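You operate a simulated robot arm through the tools that you are given. There is no shell and no other tool.

You run a simulated two-armed robot. Do the job below in one go: nothing can be reset, and whatever is moved stays where it is left.

Task
Connect link 2 over a clean insulator and check it.
Fine: insulator from the inner shelf on pad 2, its nut tight, check knob at 2; press the check button, the green lamp must light; the sooty one stays.
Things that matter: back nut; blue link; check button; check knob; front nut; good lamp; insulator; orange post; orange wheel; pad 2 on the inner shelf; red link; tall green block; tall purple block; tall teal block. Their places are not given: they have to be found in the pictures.

Only the result counts: the job must be done as asked and must still hold three seconds after the hand-in. Knocking over, shifting, dropping, spilling or breaking anything else fails it.

Robot
Two 7-joint arms with fingered hands on one trunk that stands fixed in place. Base frame: the origin is at the foot of the trunk, x ahead of it, y to its left, z up. Readings come in m, degrees, newtons and seconds.
The left shoulder is at [0.06, 0.177, 0.975], the right one opposite. Each reaches about 1 m from its shoulder. Payload 4 kg a hand.
The TCP of each hand is the grasp point between the finger pads, 0.037 m short of the fingertips. In the tool frame z runs along the fingers and y along their closing line. The gripper opens to 0.124 m; its body begins 0.043 m behind the TCP. The gripper is a hand of 3 fingers: y runs from the thumb to the fingers, the wrist lies at [-0.015, -0.108, -0.202] in the tool frame.
Orientation is told as [roll, pitch, yaw] about the base's x, y, z axes, in that order, counted from this pose: with the fingers straight down and the wrist toward the robot, the tool's x, y and z point along [0, 1, 0], [1, 0, 0] and [0, 0, -1] of the base frame.

Tools
- The arms move only by the tool drive_tool. It takes "left_increments", "right_increments" or both (then of equal length, played together; a hand with none holds still); each is a list that holds one entry, the list of rows, each a list of 6 numbers: the turn, a rotation vector about the tool's x, y, z in degrees, then the shift along the tool's x, y, z in m. In form: [[[rx, ry, rz, x, y, z], ...]]. A call has 1 to 20 rows; each row is the pose to reach, as a shift and turn from the pose commanded when the call began, along the tool's axes at that moment. Rows are played at 5 a second. More than 0.05 m and 8.6 degrees between two rows, and nothing of the call is played. Where a pose cannot be reached the arm comes as near as it can. A force on the tool above 40 N (or 10 N above the force at the start of the call, whichever is more), or a blocked arm, ends the call early, and 0.2 s more pass. In this call time passes only in rows, and 0.2 s behind the last. It gives the time, the measured TCP pose, the force on the tool (base axes), the opening and the grip force at its end, in the units of the frame above (readings bear some noise), with the torque about the TCP (base axes, N m) and any sound that the robot's microphone picked up.
- Cameras (640 x 400 px; columns grow to the right, rows downward): "scene" is now at [0.0456, -0.0076, 1.6088]; the picture's right is [-0.22, -0.98, 0.00], its down [-0.71, 0.16, -0.68] and it looks along [0.67, -0.15, -0.73] (base axes); focal length 352 px, centre (320, 200). "left" rides on the left gripper at [-0.064, -0.076, -0.137] in its tool frame; the picture's right is [-0.84, -0.26, 0.48], its down [0.48, -0.76, 0.43] and it looks along [0.26, 0.60, 0.76] (tool axes); focal length 256 px, centre (320, 200). "right" rides on the right gripper at [0.064, -0.076, -0.137] in its tool frame; the picture's right is [-0.84, 0.26, -0.48], its down [-0.48, -0.76, 0.43] and it looks along [-0.26, 0.60, 0.76] (tool axes); focal length 256 px, centre (320, 200).
- capture(camera): a new picture of that camera. It takes no simulated time.
- slide_trunk(by): slides the trunk up (or, below 0, down) by that many m; the arms and the scene camera ride with it, the base frame stays. It gives what a move gives, with no picture.
- curl_fingers(index, middle, thumb_bend, thumb_turn, hand): sets how far each is bent, from 0 (flat) to 100 (curled in); at 30 the hand is open as for a grip, at 70 the pads meet at the TCP. One left out holds its place. A second passes; each finger stops where it meets its share of the squeeze, and holds until it gets a number again. It is the only way to open and close the hand. It gives what a move gives, with no picture; readings hold the bend of each and the force on the fingers (four entries, about 0 where the hand has none), thumb and palm. thumb_turn goes from beside the hand (0) to across from the fingers (100), as for a grip.
- aim_head(pan, tilt): turns the head with the scene camera to pan (to the left, within 86 degrees either way) and tilt (down, from -29 to 69), counted from straight ahead of the robot. It gives what a move gives.
- probe_pixels(camera, pixels): there is no depth. For up to 12 entries [column, row, z] of the newest picture of that camera ("zoom" is the newest enlarged one), the place [x, y] in the base frame at which the ray of that pixel passes the height z, good to about 0.003 m, but the place of the scene camera against the robot may be out by one fixed shift of up to 0.025 m in any direction. It takes no simulated time.
- zoom(camera, box): a new picture of the part [left, top, right, bottom] of that camera's present view, enlarged. It takes no simulated time.
- sign_off(): hands the job in; it is judged then, once.

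Leave the grippers open and the arms clear of the work at the hand-in unless told otherwise.

The tools are called after "Call:" as a command line: name --argument value ..., lists and objects as JSON in quotes. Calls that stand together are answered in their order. drive_tool: Moves the arms, as the interface text tells. Its arguments: {"type":"object","properties":{"left_increments":{"type":"array"},"right_increments":{"type":"array"}},"required":[]} The other tools are called the same way: slide_trunk (by) moves the trunk up or down; curl_fingers (index, middle, thumb_bend, thumb_turn, hand) moves the fingers one by one; aim_head (pan, tilt) turns the head that bears the scene camera; capture (camera) takes a picture; probe_pixels (camera, pixels) gives the place at which the rays of pixels pass given heights; zoom (camera, box) takes an enlarged picture of a part of a camera's view; sign_off () hands the job in.

At the start:

```text
time_s: 0.0
left_position: [0.5468, 0.1434, 1.2158]
left_tool_rot: [0.0, 0.1, 0.1]
left_ft_force: [0.0, -0.3, 1.1]
left_moment: [0.03, 0.03, 0.0]
left_grip_width: 0.1234
left_gripper_force: 0.0
left_shape: jaw
left_bend: [30.0, 30.0, 30.0, 98.0]
left_finger forces: [0.1, 0.0, 0.0, 0.0, 0.0, 0.1]
right_position: [0.6499, -0.3119, 1.211]
right_tool_rot: [0.1, 0.0, 0.0]
right_ft_force: [0.7, -0.1, 0.2]
right_moment: [0.02, -0.01, -0.03]
right_grip_width: 0.1238
right_gripper_force: 0.1
right_shape: jaw
right_bend: [30.0, 30.0, 30.0, 98.0]
right_finger forces: [0.0, 0.0, 0.0, 0.0, 0.0, 0.1]
trunk travel left (down, up): [-0.5, 0.09]
head pan, tilt (commanded): [-12.6, 46.9]
```

scene: 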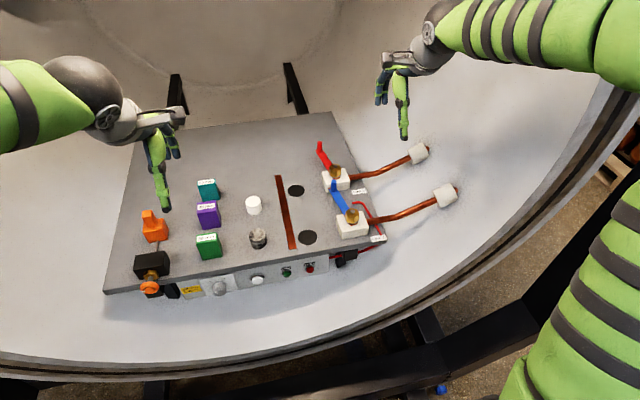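
right: 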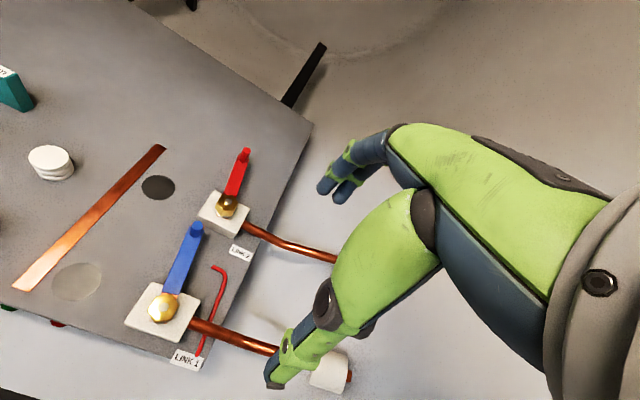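
left: 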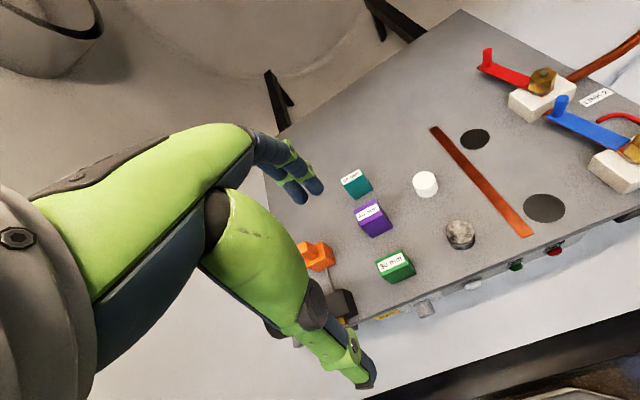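

I see a table with two links (red = likely link 2, blue = link 1), two insulators (a clean white one and a sooty one), two black pads, blocks, and a front panel with buttons. I'll zoom in on the parts to read labels.

Call:
zoom --camera "scene" --box '[240, 120, 400, 280]'

Call:
zoom --camera "scene" --box '[120, 170, 280, 310]'

Call:
zoom --camera "right" --box '[100, 120, 360, 380]'

Call:
zoom --camera "left" --box '[280, 120, 600, 340]'

```text
2.50 times, centred on (320, 200) of scene
```

zoom: 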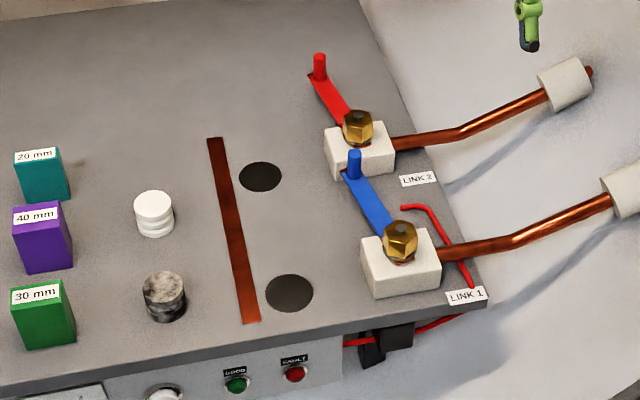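

```text
2.86 times, centred on (200, 240) of scene
```

zoom: 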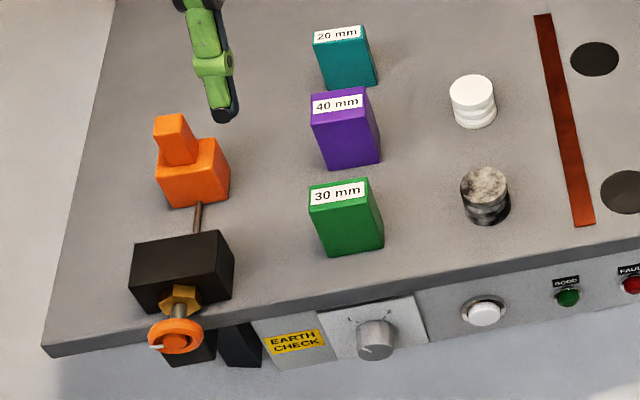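

```text
1.54 times, centred on (230, 250) of right
```

zoom: 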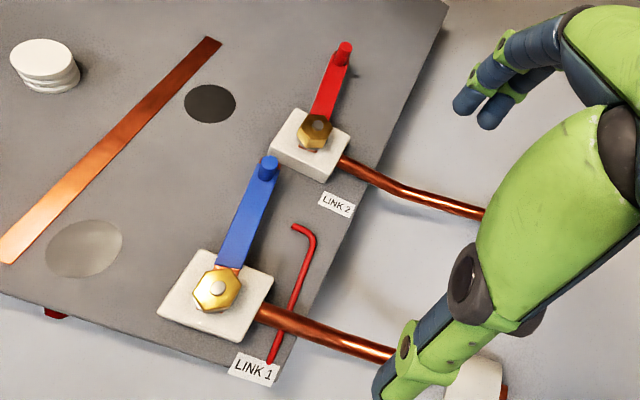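

```text
1.82 times, centred on (440, 230) of left
```

zoom: 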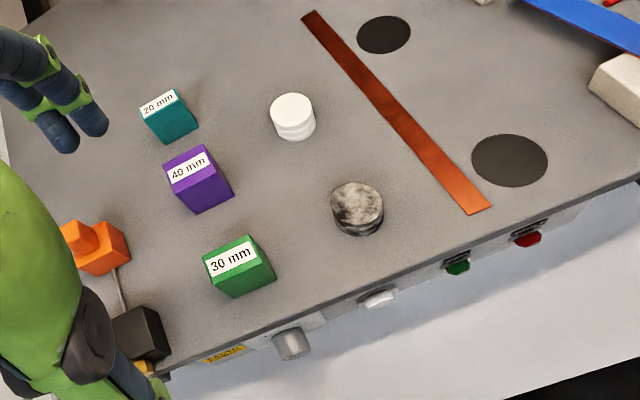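

Link 2 is the red link with the back nut; its pad is the far one, left of it. Next I'll find the table height by probing the same points (pads, insulators, nut) in both wrist cameras at several heights.

Call:
probe_pixels --camera "right" --pixels '[[158, 187, 0.7], [158, 187, 0.8], [158, 187, 0.9], [158, 187, 1.0], [77, 281, 0.7], [77, 281, 0.8], [77, 281, 0.9], [77, 281, 1.0]]'

Call:
probe_pixels --camera "left" --pixels '[[475, 139, 0.7], [475, 139, 0.8], [475, 139, 0.9], [475, 139, 1.0], [544, 208, 0.7], [544, 208, 0.8], [544, 208, 0.9], [544, 208, 1.0]]'

Call:
probe_pixels --camera "scene" --pixels '[[296, 190, 0.7], [296, 190, 0.8], [296, 190, 0.9], [296, 190, 1.0], [307, 238, 0.7], [307, 238, 0.8], [307, 238, 0.9], [307, 238, 1.0]]'

```text
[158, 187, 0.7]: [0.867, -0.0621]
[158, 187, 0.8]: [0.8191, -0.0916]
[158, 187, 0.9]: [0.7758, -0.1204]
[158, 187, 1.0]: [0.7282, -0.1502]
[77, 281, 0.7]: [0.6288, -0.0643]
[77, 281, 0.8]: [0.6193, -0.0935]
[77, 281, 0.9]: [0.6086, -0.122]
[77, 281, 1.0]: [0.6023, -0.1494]
```

```text
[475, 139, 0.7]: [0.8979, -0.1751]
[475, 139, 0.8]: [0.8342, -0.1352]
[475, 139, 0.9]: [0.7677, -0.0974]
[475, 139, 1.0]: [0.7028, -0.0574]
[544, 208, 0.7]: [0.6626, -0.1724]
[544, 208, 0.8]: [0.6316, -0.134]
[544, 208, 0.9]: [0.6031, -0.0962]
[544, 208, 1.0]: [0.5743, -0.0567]
```

```text
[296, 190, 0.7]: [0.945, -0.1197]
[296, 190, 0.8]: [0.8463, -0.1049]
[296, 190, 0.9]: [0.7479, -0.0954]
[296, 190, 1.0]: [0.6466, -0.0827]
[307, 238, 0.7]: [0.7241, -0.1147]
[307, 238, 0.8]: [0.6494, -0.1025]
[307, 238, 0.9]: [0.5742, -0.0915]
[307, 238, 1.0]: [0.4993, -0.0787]
```

The pads triangulate to a table height of z≈0.863: pad 2 ≈ (0.791,-0.110), pad 1 ≈ (0.615,-0.110). Now I'll triangulate the nut, red peg, insulators, and blocks with the same two wrist pictures.

Call:
probe_pixels --camera "right" --pixels '[[226, 200, 0.85], [226, 200, 0.95], [245, 151, 0.85], [245, 151, 0.95], [50, 154, 0.85], [50, 154, 0.95], [162, 300, 0.85], [162, 300, 0.95], [196, 228, 0.85], [196, 228, 0.95]]'

Call:
probe_pixels --camera "left" --pixels '[[543, 73, 0.85], [543, 73, 0.95], [487, 51, 0.85], [487, 51, 0.95], [425, 179, 0.85], [425, 179, 0.95], [460, 229, 0.85], [460, 229, 0.95], [562, 99, 0.85], [562, 99, 0.95]]'

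Call:
zoom --camera "left" --box '[400, 20, 640, 170]'

Call:
zoom --camera "right" --box '[130, 120, 290, 220]'

```text
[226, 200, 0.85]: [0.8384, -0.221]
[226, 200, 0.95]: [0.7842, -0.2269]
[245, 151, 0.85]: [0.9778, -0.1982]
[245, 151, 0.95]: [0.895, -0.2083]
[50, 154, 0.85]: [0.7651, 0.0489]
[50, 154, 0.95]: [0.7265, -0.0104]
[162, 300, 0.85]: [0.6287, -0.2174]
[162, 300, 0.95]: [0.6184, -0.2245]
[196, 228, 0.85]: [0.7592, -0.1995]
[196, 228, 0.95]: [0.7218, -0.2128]
```

```text
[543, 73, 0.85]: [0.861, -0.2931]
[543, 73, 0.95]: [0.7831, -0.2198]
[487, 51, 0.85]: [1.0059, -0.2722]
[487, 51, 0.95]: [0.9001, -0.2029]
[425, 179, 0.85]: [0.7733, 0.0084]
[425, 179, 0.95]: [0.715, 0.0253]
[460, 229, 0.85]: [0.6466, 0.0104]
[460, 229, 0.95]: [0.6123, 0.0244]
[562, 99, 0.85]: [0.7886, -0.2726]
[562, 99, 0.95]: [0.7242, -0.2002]
```

```text
2.67 times, centred on (520, 95) of left
```

zoom: 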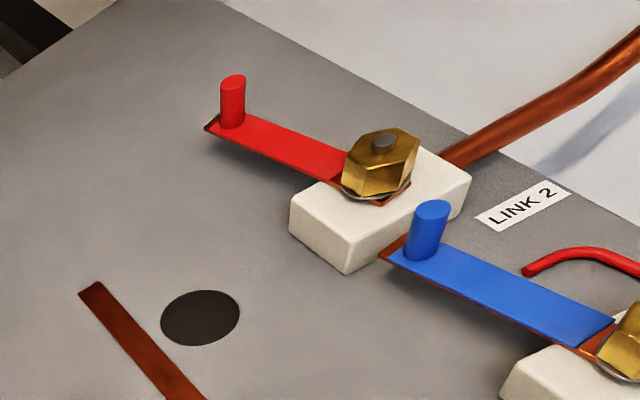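

```text
4.00 times, centred on (210, 170) of right
```

zoom: 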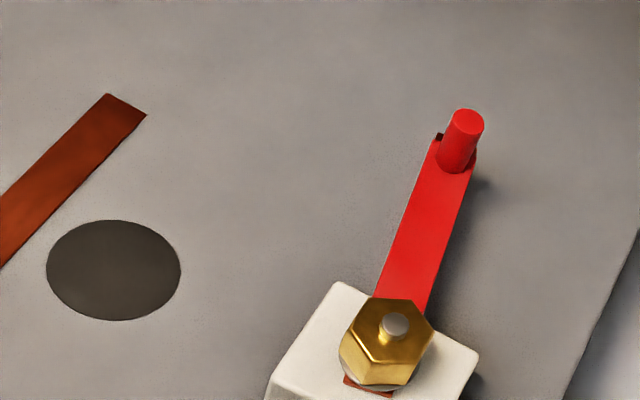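

Triangulation: back nut top ≈ (0.789,-0.226,0.941), red peg top ≈ (0.903,-0.208,0.943), white insulator top ≈ (0.744,0.017,0.903). Now I'll look at the front panel in detail.

Call:
zoom --camera "scene" --box '[170, 255, 270, 305]'

Call:
zoom --camera "scene" --box '[240, 235, 360, 295]'

Call:
zoom --camera "scene" --box '[300, 130, 400, 190]'

Call:
zoom --camera "scene" --box '[120, 200, 190, 310]'

```text
6.40 times, centred on (220, 280) of scene
```

zoom: 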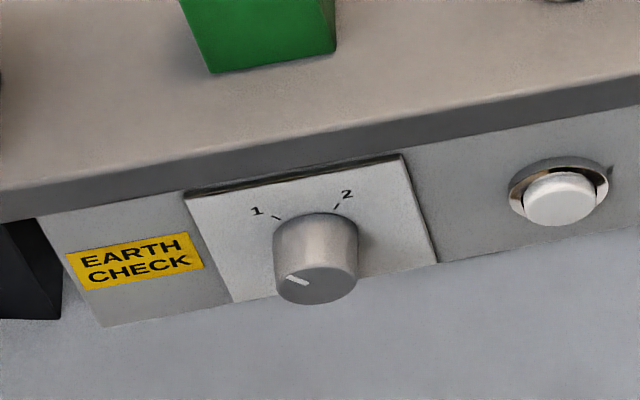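

```text
5.33 times, centred on (300, 265) of scene
```

zoom: 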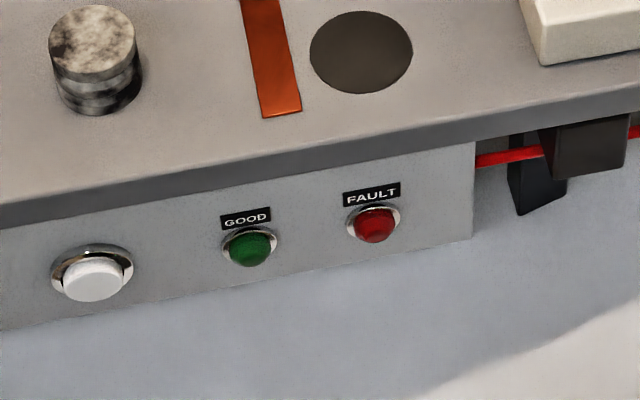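

```text
6.40 times, centred on (350, 160) of scene
```

zoom: 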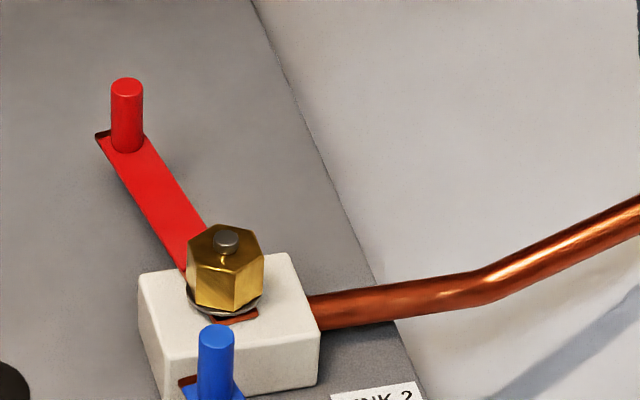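

```text
3.64 times, centred on (155, 255) of scene
```

zoom: 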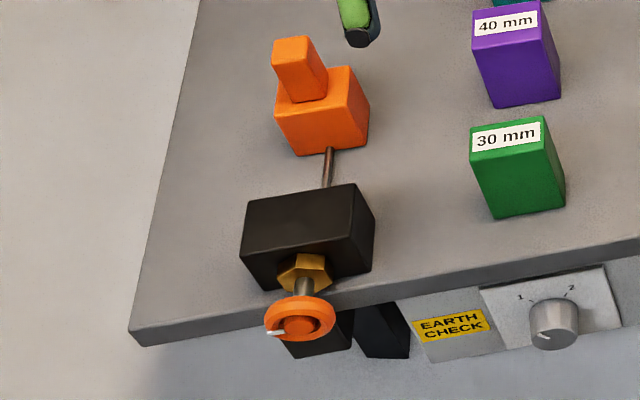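

The knob currently points at 1; the panel carries button, green GOOD lamp and red FAULT lamp. I'll now get outlines on the table plane (z≈0.863) from the left camera: block bases, insulator bases, copper strip, table edges.

Call:
probe_pixels --camera "left" --pixels '[[374, 191, 0.863], [357, 198, 0.863], [393, 229, 0.863], [374, 237, 0.863], [416, 274, 0.863], [391, 284, 0.863], [425, 198, 0.863], [460, 249, 0.863], [439, 186, 0.863], [412, 188, 0.863], [474, 234, 0.863], [446, 236, 0.863]]'

Call:
probe_pixels --camera "scene" --pixels '[[247, 212, 0.863], [262, 210, 0.863], [254, 214, 0.863], [250, 246, 0.863], [267, 243, 0.863], [209, 200, 0.863], [221, 228, 0.863], [222, 258, 0.863], [105, 290, 0.863], [380, 240, 0.863], [275, 176, 0.863], [295, 249, 0.863]]'

Call:
zoom --camera "left" --box '[330, 160, 500, 300]'

```text
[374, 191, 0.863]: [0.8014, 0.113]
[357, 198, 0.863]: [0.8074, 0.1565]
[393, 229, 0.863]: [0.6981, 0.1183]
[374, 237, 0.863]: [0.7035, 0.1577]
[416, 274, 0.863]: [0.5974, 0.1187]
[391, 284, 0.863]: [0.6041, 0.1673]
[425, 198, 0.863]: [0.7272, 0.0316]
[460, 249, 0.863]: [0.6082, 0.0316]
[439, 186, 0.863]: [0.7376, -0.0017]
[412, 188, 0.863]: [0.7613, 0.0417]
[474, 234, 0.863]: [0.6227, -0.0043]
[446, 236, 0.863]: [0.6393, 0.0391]
```

```text
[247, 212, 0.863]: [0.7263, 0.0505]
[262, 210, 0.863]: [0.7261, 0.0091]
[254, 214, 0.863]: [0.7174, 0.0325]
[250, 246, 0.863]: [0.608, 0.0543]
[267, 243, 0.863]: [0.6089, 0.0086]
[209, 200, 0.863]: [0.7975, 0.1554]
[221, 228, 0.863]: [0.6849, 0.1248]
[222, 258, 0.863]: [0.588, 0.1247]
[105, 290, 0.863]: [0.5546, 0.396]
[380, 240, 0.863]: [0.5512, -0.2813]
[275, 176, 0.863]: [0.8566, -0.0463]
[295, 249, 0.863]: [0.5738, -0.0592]
```

```text
2.86 times, centred on (415, 230) of left
```

zoom: 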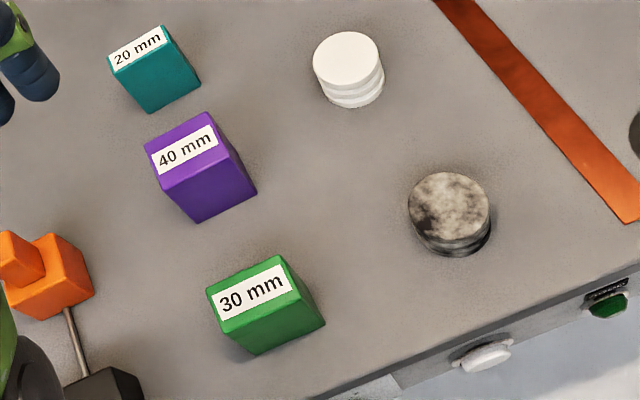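

Blocks sit at y≈0.115–0.16, white insulator Ø≈0.05 at about (0.744,0.018), top z≈0.903. I'll move the left hand above the white insulator, staying at z≈1.05, and look with its camera.

Call:
drive_tool --left_increments '[[[0, 0, 0, -0.0156, 0.0246, 0.0207], [0, 0, 0, -0.0312, 0.0492, 0.0414], [0, 0, 0, -0.0468, 0.0738, 0.0621], [0, 0, 0, -0.0624, 0.0984, 0.0828], [0, 0, 0, -0.078, 0.123, 0.1035], [0, 0, 0, -0.0936, 0.1476, 0.1242], [0, 0, 0, -0.1092, 0.1722, 0.1449], [0, 0, 0, -0.125, 0.197, 0.166]]]'

Call:
capture --camera "left"

Call:
capture --camera "scene"

```text
time_s: 1.8
left_position: [0.7459, 0.0175, 1.0485]
left_tool_rot: [0.0, 0.0, 0.0]
left_ft_force: [1.3, 0.2, 0.0]
left_moment: [-0.01, -0.02, -0.02]
left_grip_width: 0.1237
left_gripper_force: 0.1
left_shape: jaw
left_bend: [30.0, 30.0, 30.0, 98.0]
left_finger forces: [0.0, 0.1, 0.0, 0.1, 0.0, 0.1]
right_position: [0.6522, -0.3127, 1.2092]
right_tool_rot: [0.0, 0.2, 0.0]
right_ft_force: [-0.5, -0.4, -0.6]
right_moment: [0.02, -0.01, 0.0]
right_grip_width: 0.1236
right_gripper_force: 0.1
right_shape: jaw
right_bend: [30.0, 30.0, 30.0, 98.0]
right_finger forces: [0.0, 0.0, 0.1, 0.0, 0.1, 0.0]
trunk travel left (down, up): [-0.5, 0.09]
head pan, tilt (commanded): [-12.6, 46.9]
```

```text
taken
```

left: 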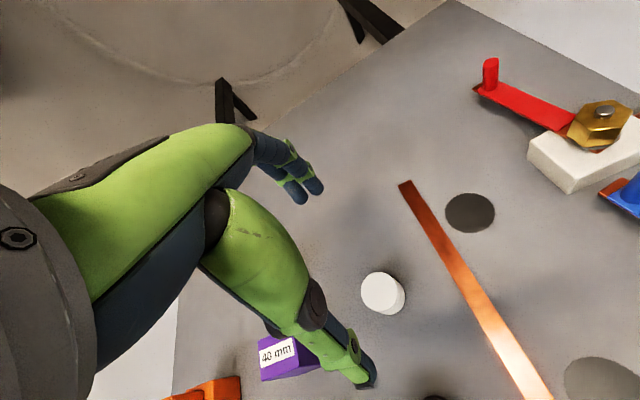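

```text
taken
```

scene: 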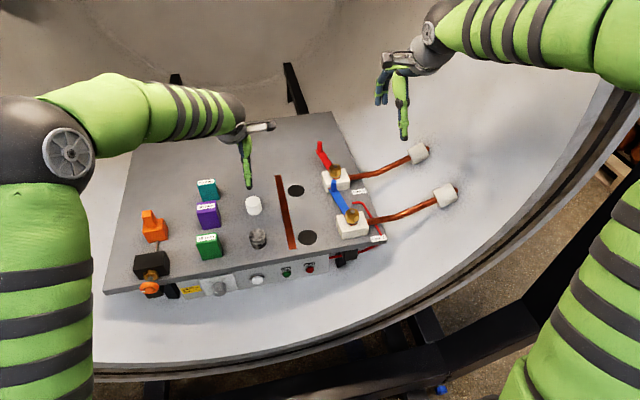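

The insulator now shows at (383,290) in the left camera. I'll zoom and probe its top at z 0.903 and the base, plus pad 2, nut and peg from this nearer viewpoint.

Call:
zoom --camera "left" --box '[320, 240, 440, 340]'

Call:
probe_pixels --camera "left" --pixels '[[382, 290, 0.903], [382, 290, 0.863], [403, 283, 0.903], [362, 297, 0.903], [470, 213, 0.863], [607, 110, 0.941], [490, 62, 0.943], [558, 193, 0.905], [447, 212, 0.863], [494, 213, 0.863]]'

Call:
zoom --camera "left" --box '[440, 40, 640, 240]'

```text
4.00 times, centred on (380, 290) of left
```

zoom: 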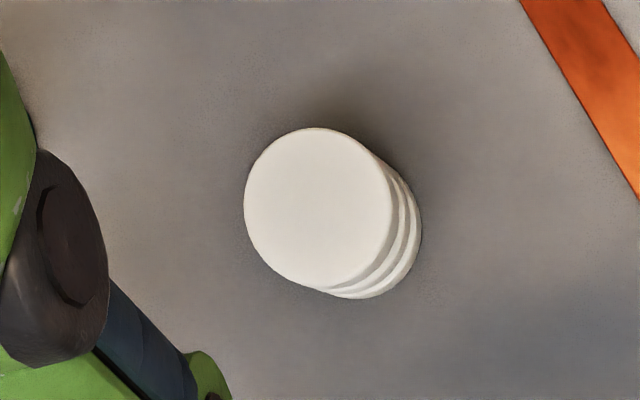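

```text
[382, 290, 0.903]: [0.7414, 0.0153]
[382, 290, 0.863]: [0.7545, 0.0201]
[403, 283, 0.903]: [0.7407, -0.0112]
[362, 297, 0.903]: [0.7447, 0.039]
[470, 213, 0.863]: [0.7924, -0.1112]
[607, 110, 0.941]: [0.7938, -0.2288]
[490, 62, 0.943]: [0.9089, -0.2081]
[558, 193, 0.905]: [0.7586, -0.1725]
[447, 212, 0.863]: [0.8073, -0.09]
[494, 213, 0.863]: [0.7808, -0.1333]
```

```text
2.00 times, centred on (540, 140) of left
```

zoom: 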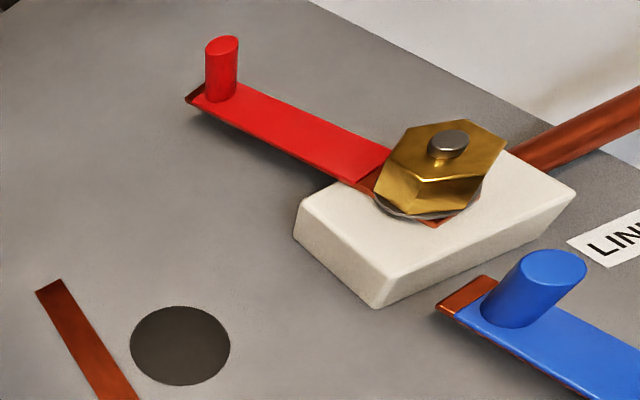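

The white insulator's top centre is at about (0.742,0.018), Ø≈0.045. I'll pre-close the left fingers partway (bend 45) to keep the thumb away from the sooty insulator, then look.

Call:
curl_fingers --hand "left" --index 45 --middle 45 --thumb_bend 45

Call:
capture --camera "left"

```text
time_s: 2.8
left_position: [0.7447, 0.0174, 1.0481]
left_tool_rot: [0.0, 0.0, 0.0]
left_ft_force: [0.2, -0.7, -0.4]
left_moment: [-0.01, -0.01, -0.02]
left_grip_width: 0.0781
left_gripper_force: 0.0
left_shape: fingers
left_bend: [45.0, 45.0, 45.0, 98.0]
left_finger forces: [0.0, 0.0, 0.0, 0.0, 0.0, 0.0]
right_position: [0.6504, -0.3108, 1.2107]
right_tool_rot: [-0.1, 0.0, 0.0]
right_ft_force: [-0.2, -1.0, -0.1]
right_moment: [0.03, 0.01, -0.02]
right_grip_width: 0.1236
right_gripper_force: 0.1
right_shape: jaw
right_bend: [30.0, 30.0, 30.0, 98.0]
right_finger forces: [0.0, 0.0, 0.1, 0.0, 0.1, 0.0]
trunk travel left (down, up): [-0.5, 0.09]
head pan, tilt (commanded): [-12.6, 46.9]
```

```text
taken
```

left: 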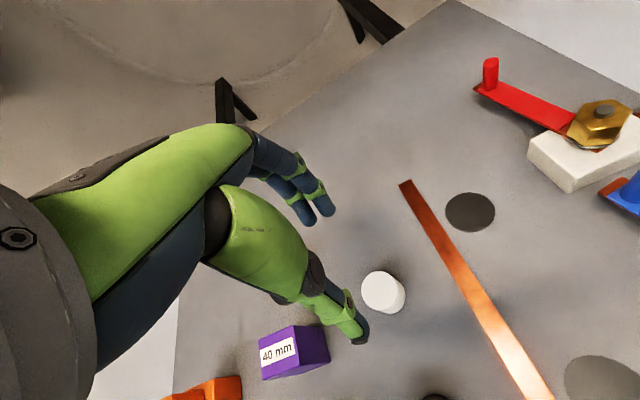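

Opening is now 0.078 m. I'll descend straight over the insulator to TCP z≈0.912 with a 2 mm correction in x.

Call:
drive_tool --left_increments '[[[0, 0, 0, 0, -0.002, 0.03], [0, 0, 0, 0, -0.002, 0.06], [0, 0, 0, 0, -0.002, 0.09], [0, 0, 0, 0, -0.002, 0.11], [0, 0, 0, 0, -0.002, 0.125], [0, 0, 0, 0, -0.002, 0.137]]]'

Call:
capture --camera "left"

Call:
zoom --camera "scene" --box '[180, 150, 320, 270]'

```text
time_s: 4.2
left_position: [0.7421, 0.0178, 0.9126]
left_tool_rot: [0.0, 0.0, 0.0]
left_ft_force: [0.7, 0.1, -0.6]
left_moment: [0.0, -0.04, 0.01]
left_grip_width: 0.0782
left_gripper_force: 0.0
left_shape: fingers
left_bend: [45.0, 45.0, 45.0, 98.0]
left_finger forces: [0.0, 0.0, 0.0, 0.1, 0.0, 0.0]
right_position: [0.6499, -0.3123, 1.2104]
right_tool_rot: [0.0, 0.0, -0.1]
right_ft_force: [-0.3, 0.3, 0.4]
right_moment: [0.01, 0.03, 0.03]
right_grip_width: 0.1235
right_gripper_force: 0.2
right_shape: jaw
right_bend: [30.0, 30.0, 30.0, 98.0]
right_finger forces: [0.0, 0.0, 0.0, 0.0, 0.0, 0.1]
trunk travel left (down, up): [-0.5, 0.09]
head pan, tilt (commanded): [-12.6, 46.9]
```

```text
taken
```

left: 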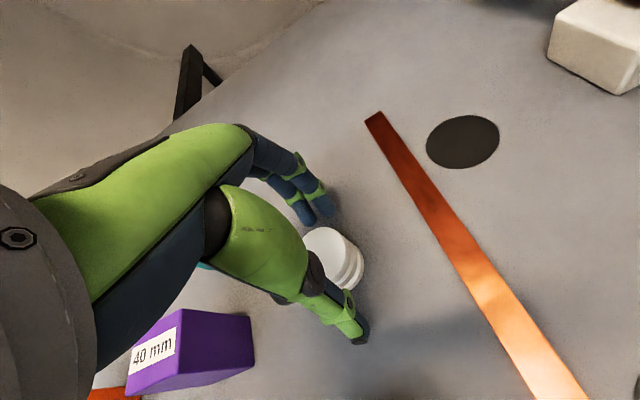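

```text
3.33 times, centred on (250, 210) of scene
```

zoom: 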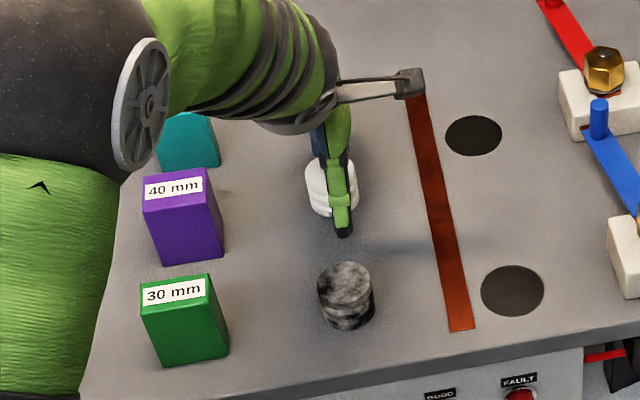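

Fingers straddle the white insulator with clearance to the sooty one. I'll lower 6 mm more and close.

Call:
drive_tool --left_increments '[[[0, 0, 0, 0, 0, 0.003], [0, 0, 0, 0, 0, 0.006]]]'

Call:
curl_fingers --hand "left" --index 70 --middle 70 --thumb_bend 70

Call:
capture --camera "left"

Call:
zoom --camera "scene" --box '[180, 150, 320, 270]'

```text
time_s: 4.8
left_position: [0.7425, 0.0182, 0.9078]
left_tool_rot: [-0.1, 0.1, 0.0]
left_ft_force: [-0.5, 0.4, -0.9]
left_moment: [0.02, -0.01, 0.02]
left_grip_width: 0.0778
left_gripper_force: 0.2
left_shape: fingers
left_bend: [45.0, 45.0, 45.0, 98.0]
left_finger forces: [0.1, 0.1, 0.0, 0.0, 0.0, 0.0]
right_position: [0.6505, -0.3125, 1.2094]
right_tool_rot: [0.0, 0.0, 0.0]
right_ft_force: [0.8, -0.2, 0.6]
right_moment: [-0.01, 0.0, 0.04]
right_grip_width: 0.1237
right_gripper_force: 0.1
right_shape: jaw
right_bend: [30.0, 30.0, 30.0, 98.0]
right_finger forces: [0.0, 0.0, 0.0, 0.1, 0.1, 0.1]
trunk travel left (down, up): [-0.5, 0.09]
head pan, tilt (commanded): [-12.6, 46.9]
```

```text
time_s: 5.8
left_position: [0.7423, 0.0177, 0.9103]
left_tool_rot: [-0.1, -0.2, 0.0]
left_ft_force: [-2.0, 0.6, 20.3]
left_moment: [0.01, -0.43, -0.05]
left_grip_width: 0.0401
left_gripper_force: 26.2
left_shape: fingers
left_bend: [58.0, 57.0, 62.0, 96.0]
left_finger forces: [10.6, 13.1, 0.1, 0.1, 29.0, 0.0]
right_position: [0.649, -0.3123, 1.2106]
right_tool_rot: [0.0, -0.1, 0.0]
right_ft_force: [0.0, -0.5, -0.1]
right_moment: [0.0, 0.01, -0.01]
right_grip_width: 0.1237
right_gripper_force: 0.1
right_shape: jaw
right_bend: [30.0, 30.0, 30.0, 98.0]
right_finger forces: [0.0, 0.0, 0.0, 0.0, 0.1, 0.1]
trunk travel left (down, up): [-0.5, 0.09]
head pan, tilt (commanded): [-12.6, 46.9]
```

```text
taken
```

left: 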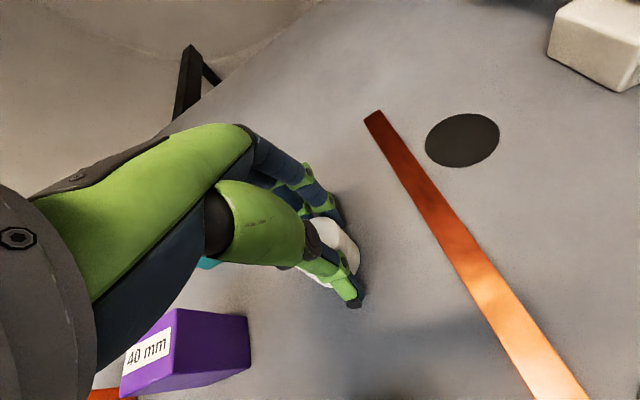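

```text
3.33 times, centred on (250, 210) of scene
```

zoom: 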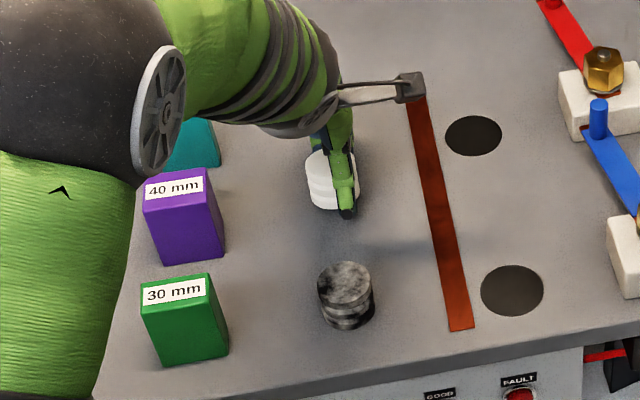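

Gripped with 26 N, width 0.040. There's 20 N upward on the tool (fingertips touching the table). I'll lift slowly and look.

Call:
drive_tool --left_increments '[[[0, 0, 0, 0, 0, -0.005], [0, 0, 0, 0, 0, -0.015], [0, 0, 0, 0, 0, -0.03], [0, 0, 0, 0, 0, -0.05]]]'

Call:
capture --camera "left"

Call:
zoom --camera "scene" --box '[180, 150, 320, 270]'

```text
time_s: 6.8
left_position: [0.7409, 0.0203, 0.9571]
left_tool_rot: [0.1, 0.0, 0.0]
left_ft_force: [-0.4, 0.0, -1.4]
left_moment: [0.04, -0.01, -0.04]
left_grip_width: 0.0381
left_gripper_force: 23.7
left_shape: fingers
left_bend: [58.0, 57.0, 64.0, 96.0]
left_finger forces: [11.7, 12.1, 0.1, 0.0, 23.8, 0.1]
right_position: [0.6496, -0.3115, 1.2103]
right_tool_rot: [0.1, 0.0, 0.0]
right_ft_force: [-0.5, 0.0, 0.0]
right_moment: [0.0, -0.04, 0.0]
right_grip_width: 0.1235
right_gripper_force: 0.0
right_shape: jaw
right_bend: [30.0, 30.0, 30.0, 98.0]
right_finger forces: [0.1, 0.1, 0.1, 0.0, 0.0, 0.0]
trunk travel left (down, up): [-0.5, 0.09]
head pan, tilt (commanded): [-12.6, 46.9]
```

```text
taken
```

left: 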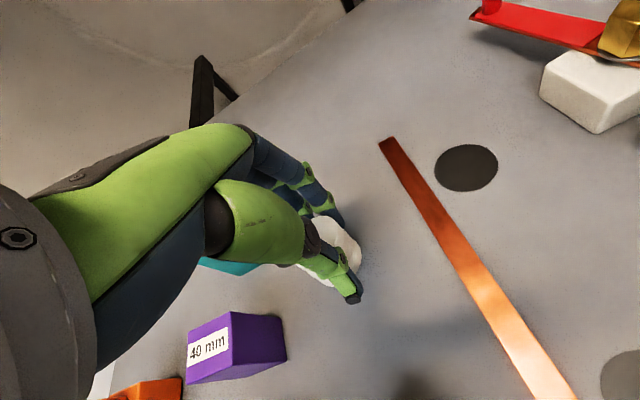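

```text
3.33 times, centred on (250, 210) of scene
```

zoom: 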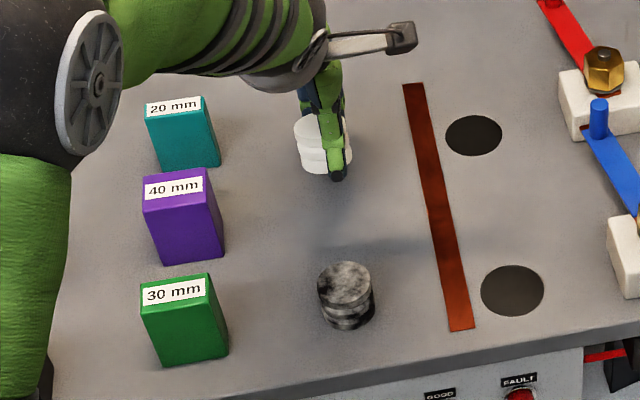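

The insulator is lifted and held. I'll check its tilt with both a scene close-up and the right camera.

Call:
zoom --camera "scene" --box '[235, 160, 285, 210]'

Call:
capture --camera "right"

Call:
zoom --camera "left" --box '[260, 180, 400, 320]'

```text
8.00 times, centred on (260, 185) of scene
```

zoom: 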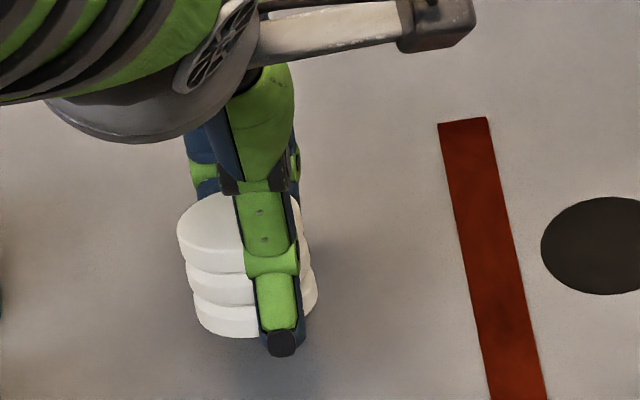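

```text
taken
```

right: 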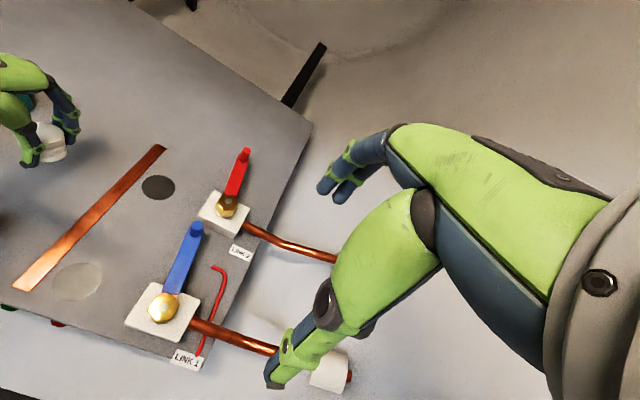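

```text
2.86 times, centred on (330, 250) of left
```

zoom: 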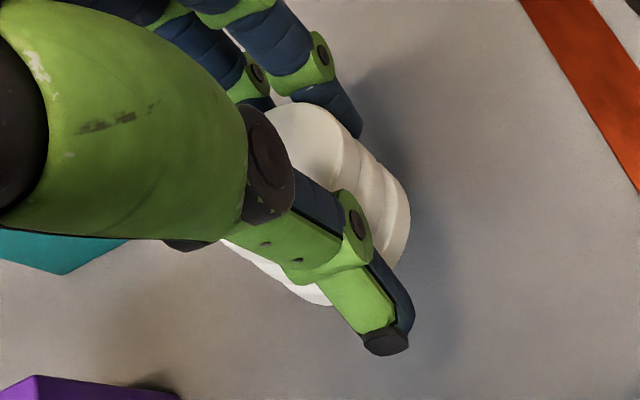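

The insulator hangs level between thumb and fingers. I estimate its centre sits about 5 mm on the finger side (+x) of the TCP. I'll carry it to just above pad 2 at the same height.

Call:
drive_tool --left_increments '[[[0, 0, 0, -0.026, 0.009, 0], [0, 0, 0, -0.052, 0.018, 0], [0, 0, 0, -0.078, 0.027, 0], [0, 0, 0, -0.104, 0.036, 0], [0, 0, 0, -0.129, 0.0447, 0]]]'

Call:
capture --camera "left"

Call:
capture --camera "right"

Call:
zoom --camera "right" --box '[90, 110, 250, 210]'

Call:
zoom --camera "scene" --box '[250, 140, 350, 210]'

```text
time_s: 8.0
left_position: [0.7876, -0.1113, 0.9579]
left_tool_rot: [-0.1, 0.0, 0.1]
left_ft_force: [-0.1, -0.2, -1.0]
left_moment: [-0.03, 0.0, -0.01]
left_grip_width: 0.0383
left_gripper_force: 23.4
left_shape: fingers
left_bend: [58.0, 57.0, 64.0, 96.0]
left_finger forces: [11.7, 12.2, 0.0, 0.1, 23.6, 0.1]
right_position: [0.6504, -0.3118, 1.209]
right_tool_rot: [0.0, 0.0, 0.0]
right_ft_force: [0.0, -0.1, 0.6]
right_moment: [-0.01, -0.01, 0.03]
right_grip_width: 0.1238
right_gripper_force: 0.0
right_shape: jaw
right_bend: [30.0, 30.0, 30.0, 98.0]
right_finger forces: [0.0, 0.0, 0.0, 0.0, 0.0, 0.0]
trunk travel left (down, up): [-0.5, 0.09]
head pan, tilt (commanded): [-12.6, 46.9]
```

```text
taken
```

left: 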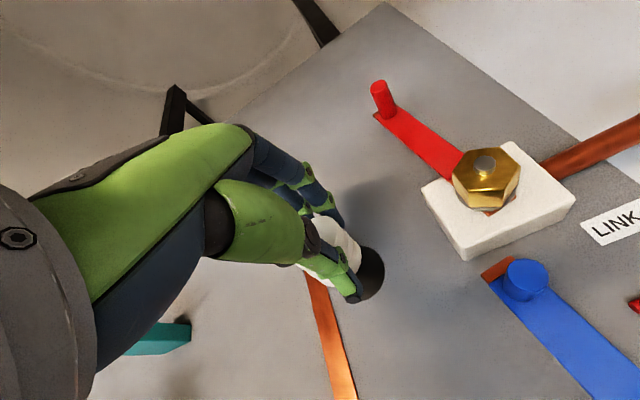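

```text
taken
```

right: 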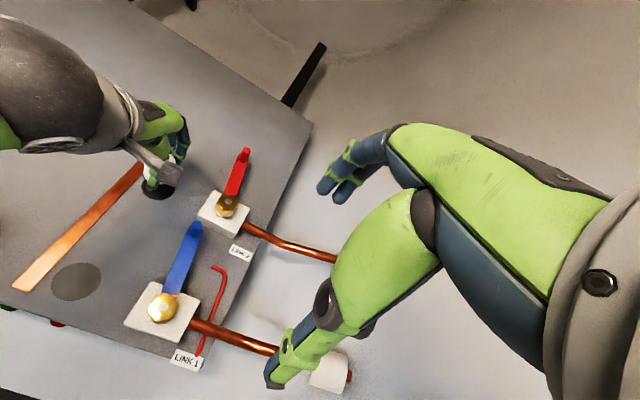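

```text
4.00 times, centred on (170, 160) of right
```

zoom: 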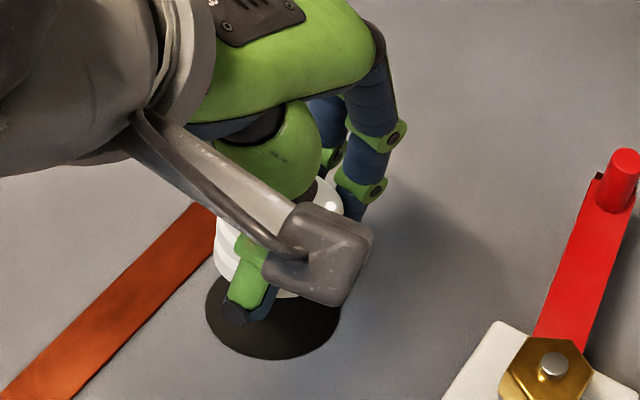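

```text
5.71 times, centred on (300, 175) of scene
```

zoom: 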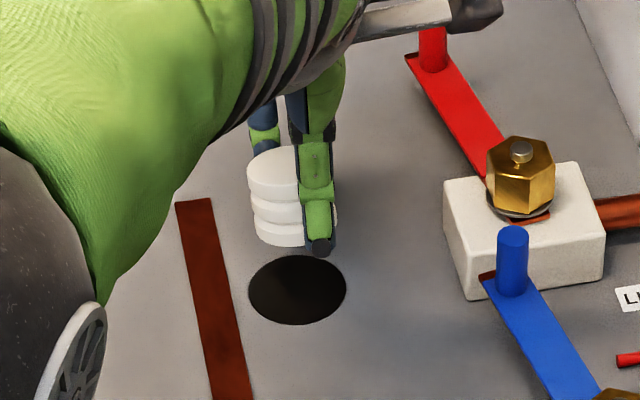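

The insulator's base is lined up above pad 2 (scene zoom: base centre ≈ column 295 vs pad ≈ 298). I'll lower it slowly.

Call:
drive_tool --left_increments '[[[0, 0, 0, 0, 0, 0.015], [0, 0, 0, 0, 0, 0.03], [0, 0, 0, 0, 0, 0.038], [0, 0, 0, 0, 0, 0.042]]]'

Call:
zoom --camera "scene" --box '[250, 140, 350, 210]'

Call:
zoom --camera "right" --box '[90, 110, 250, 210]'

Call:
zoom --camera "left" --box '[240, 150, 440, 350]'

```text
time_s: 9.0
left_position: [0.7861, -0.11, 0.9174]
left_tool_rot: [0.0, 0.0, 0.0]
left_ft_force: [0.6, 0.4, -1.7]
left_moment: [0.04, 0.02, -0.02]
left_grip_width: 0.0383
left_gripper_force: 23.4
left_shape: fingers
left_bend: [58.0, 57.0, 64.0, 96.0]
left_finger forces: [11.7, 12.2, 0.1, 0.1, 23.6, 0.1]
right_position: [0.6511, -0.3111, 1.2108]
right_tool_rot: [0.0, 0.0, 0.0]
right_ft_force: [0.8, -0.6, -0.1]
right_moment: [0.05, -0.02, -0.04]
right_grip_width: 0.1237
right_gripper_force: 0.0
right_shape: jaw
right_bend: [30.0, 30.0, 30.0, 98.0]
right_finger forces: [0.1, 0.0, 0.0, 0.0, 0.1, 0.1]
trunk travel left (down, up): [-0.5, 0.09]
head pan, tilt (commanded): [-12.6, 46.9]
```

```text
5.71 times, centred on (300, 175) of scene
```

zoom: 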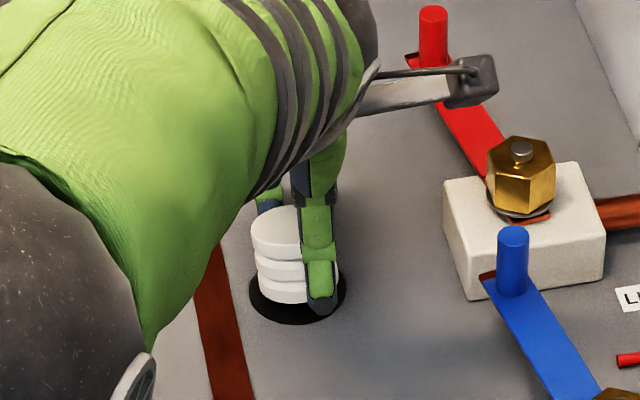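

```text
4.00 times, centred on (170, 160) of right
```

zoom: 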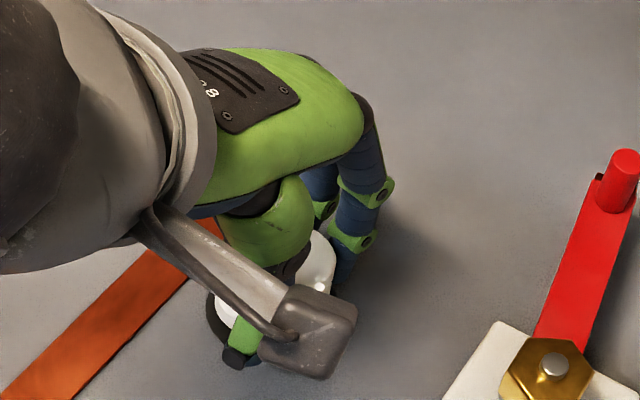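

```text
2.00 times, centred on (340, 250) of left
```

zoom: 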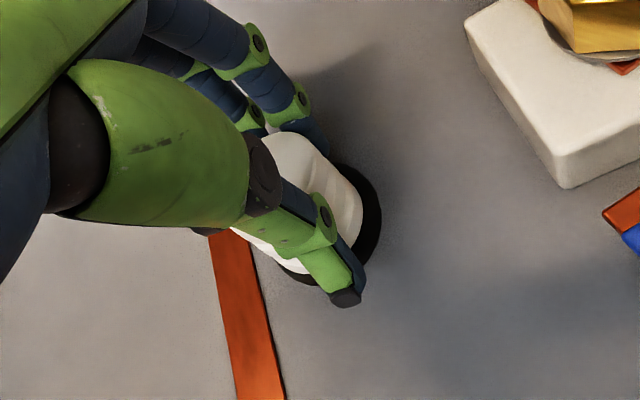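

Nearly down and centred over the black pad. I'll lower a few millimetres more, watching force.

Call:
drive_tool --left_increments '[[[0, 0, 0, 0, 0, 0.002], [0, 0, 0, 0, 0, 0.004], [0, 0, 0, 0, 0, 0.005]]]'

```text
time_s: 9.8
left_position: [0.7866, -0.1112, 0.9117]
left_tool_rot: [0.1, -0.1, 0.1]
left_ft_force: [-2.6, -1.1, 5.4]
left_moment: [0.04, -0.02, 0.03]
left_grip_width: 0.0383
left_gripper_force: 24.4
left_shape: fingers
left_bend: [58.0, 57.0, 64.0, 96.0]
left_finger forces: [10.7, 11.9, 0.1, 0.0, 26.1, 0.0]
right_position: [0.6498, -0.3122, 1.2118]
right_tool_rot: [0.0, 0.1, 0.0]
right_ft_force: [0.3, -0.4, 0.4]
right_moment: [0.01, -0.03, 0.0]
right_grip_width: 0.1235
right_gripper_force: 0.2
right_shape: jaw
right_bend: [30.0, 30.0, 30.0, 98.0]
right_finger forces: [0.0, 0.0, 0.0, 0.1, 0.1, 0.1]
trunk travel left (down, up): [-0.5, 0.09]
head pan, tilt (commanded): [-12.6, 46.9]
```

Contact made (force rose by ~7 N). I'll release by opening the fingers to 45.

Call:
curl_fingers --hand "left" --index 45 --middle 45 --thumb_bend 45

Call:
zoom --camera "scene" --box '[250, 140, 350, 210]'

Call:
zoom --camera "left" --box '[240, 150, 440, 350]'

```text
time_s: 10.8
left_position: [0.7865, -0.1105, 0.912]
left_tool_rot: [0.0, 0.0, 0.0]
left_ft_force: [-0.4, -0.4, -0.7]
left_moment: [-0.02, 0.0, -0.02]
left_grip_width: 0.0774
left_gripper_force: 0.0
left_shape: fingers
left_bend: [45.0, 45.0, 45.0, 97.0]
left_finger forces: [0.0, 0.0, 0.0, 0.1, 0.0, 0.0]
right_position: [0.6511, -0.3119, 1.21]
right_tool_rot: [-0.1, 0.0, 0.0]
right_ft_force: [-0.2, 0.6, -0.2]
right_moment: [0.02, 0.02, -0.03]
right_grip_width: 0.1237
right_gripper_force: 0.0
right_shape: jaw
right_bend: [30.0, 30.0, 30.0, 98.0]
right_finger forces: [0.1, 0.0, 0.0, 0.0, 0.0, 0.0]
trunk travel left (down, up): [-0.5, 0.09]
head pan, tilt (commanded): [-12.6, 46.9]
```

```text
5.71 times, centred on (300, 175) of scene
```

zoom: 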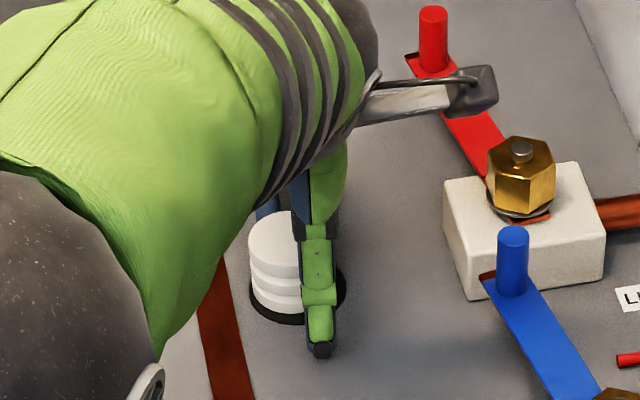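

```text
2.00 times, centred on (340, 250) of left
```

zoom: 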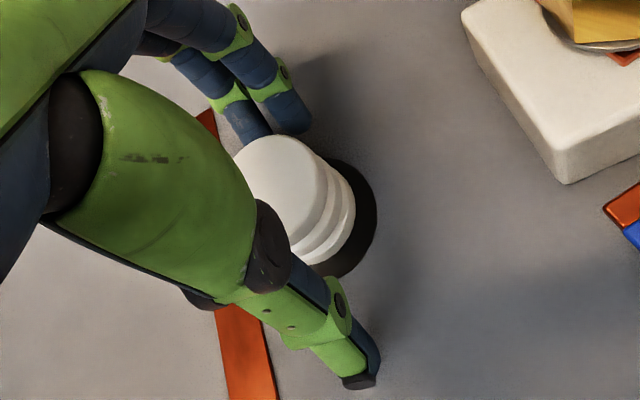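

Released; the insulator stands on the pad. I'll raise the left hand straight up and inspect the placement.

Call:
drive_tool --left_increments '[[[0, 0, 0, 0, 0, -0.02], [0, 0, 0, 0, 0, -0.05], [0, 0, 0, 0, 0, -0.09], [0, 0, 0, 0, 0, -0.13]]]'

Call:
capture --camera "left"

Call:
zoom --camera "left" --box '[320, 220, 440, 320]'

Call:
zoom --camera "scene" --box '[250, 140, 350, 210]'

Call:
zoom --camera "right" --box '[100, 120, 260, 220]'

```text
time_s: 11.8
left_position: [0.7845, -0.1123, 1.0415]
left_tool_rot: [0.1, 0.0, 0.0]
left_ft_force: [0.8, 0.0, -0.1]
left_moment: [0.0, -0.03, 0.01]
left_grip_width: 0.0777
left_gripper_force: 0.1
left_shape: fingers
left_bend: [45.0, 45.0, 45.0, 97.0]
left_finger forces: [0.1, 0.1, 0.0, 0.0, 0.0, 0.1]
right_position: [0.6502, -0.312, 1.2095]
right_tool_rot: [0.0, -0.1, 0.0]
right_ft_force: [-0.3, 0.5, -0.2]
right_moment: [0.03, 0.0, -0.03]
right_grip_width: 0.1235
right_gripper_force: 0.0
right_shape: jaw
right_bend: [30.0, 30.0, 30.0, 98.0]
right_finger forces: [0.0, 0.0, 0.0, 0.0, 0.1, 0.0]
trunk travel left (down, up): [-0.5, 0.09]
head pan, tilt (commanded): [-12.6, 46.9]
```

```text
taken
```

left: 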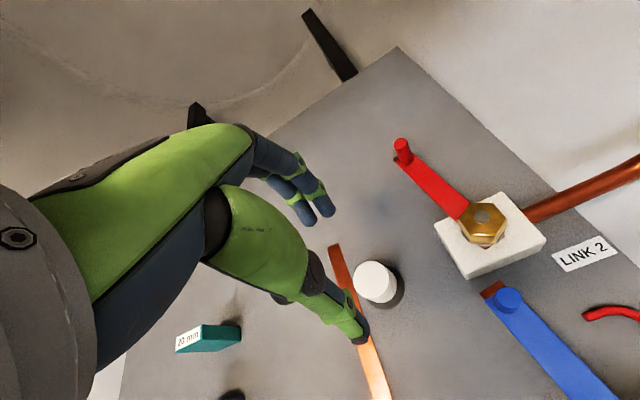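

```text
4.00 times, centred on (380, 270) of left
```

zoom: 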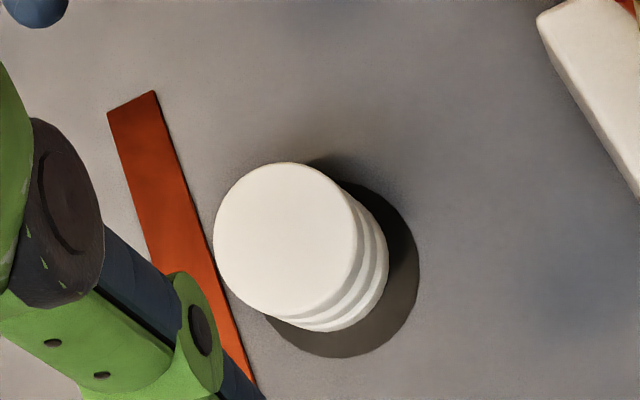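

```text
5.71 times, centred on (300, 175) of scene
```

zoom: 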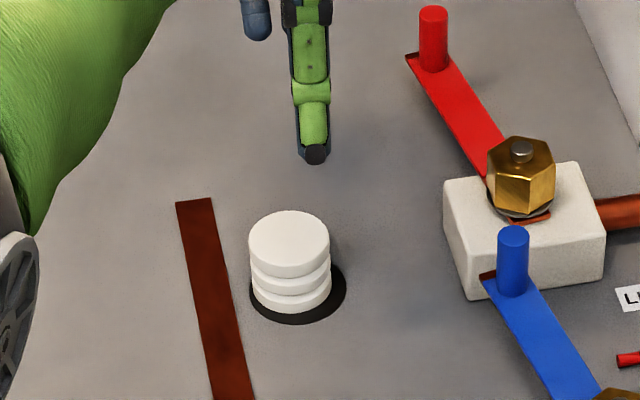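

```text
4.00 times, centred on (180, 170) of right
```

zoom: 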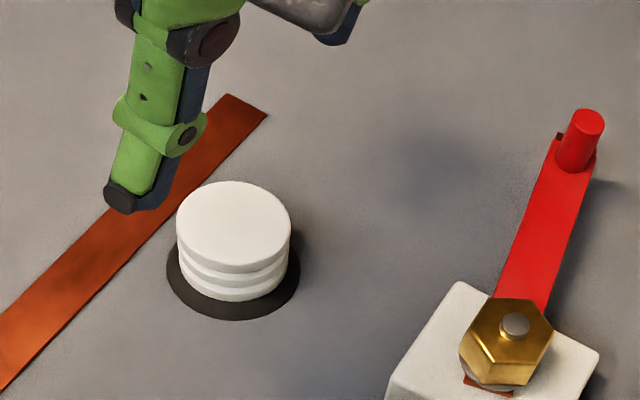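

It stands upright within the pad outline. To measure any offset I'll probe pad centre and insulator base centre in the right zoom view (pad ≈ (233,271), insulator base ≈ (234.5,262.5)).

Call:
probe_pixels --camera "zoom" --pixels '[[233, 271, 0.863], [234.5, 262.5, 0.863], [166, 270, 0.863], [300, 270, 0.863], [181, 262, 0.863], [288, 262, 0.863], [233, 218, 0.903], [233, 321, 0.863], [235, 302, 0.863]]'

Call:
probe_pixels --camera "left" --pixels '[[405, 283.8, 0.863], [385, 309.3, 0.863], [397.5, 283.8, 0.863], [382.5, 302.8, 0.863], [371.5, 280.5, 0.903], [353.5, 280, 0.903], [389.5, 278, 0.903]]'

```text
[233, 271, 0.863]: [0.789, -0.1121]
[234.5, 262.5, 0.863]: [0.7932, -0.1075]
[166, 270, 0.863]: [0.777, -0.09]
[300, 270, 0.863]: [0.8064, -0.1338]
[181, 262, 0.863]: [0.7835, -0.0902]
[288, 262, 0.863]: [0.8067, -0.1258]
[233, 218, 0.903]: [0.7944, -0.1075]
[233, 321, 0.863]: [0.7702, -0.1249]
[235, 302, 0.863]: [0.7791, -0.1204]
```

```text
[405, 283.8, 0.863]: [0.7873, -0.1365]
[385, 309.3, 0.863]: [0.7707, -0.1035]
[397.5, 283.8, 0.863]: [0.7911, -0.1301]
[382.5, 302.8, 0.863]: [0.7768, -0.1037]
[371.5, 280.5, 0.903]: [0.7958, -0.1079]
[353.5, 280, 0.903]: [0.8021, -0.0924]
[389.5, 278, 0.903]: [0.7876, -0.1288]
```

The insulator is about 4 mm in x and 4 mm in y off the pad centre. Before fine-tuning, I'll check the link's height: zoom on the red link's tip and nut from both wrist cameras.

Call:
zoom --camera "left" --box '[380, 120, 540, 220]'

Call:
zoom --camera "right" --box '[190, 140, 270, 240]'

```text
4.00 times, centred on (460, 170) of left
```

zoom: 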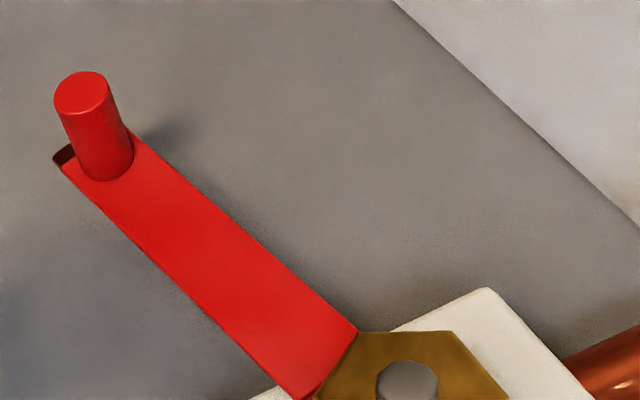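

```text
4.00 times, centred on (230, 190) of right
```

zoom: 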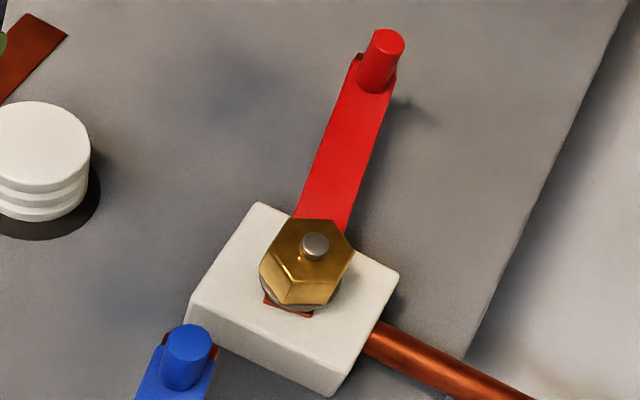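

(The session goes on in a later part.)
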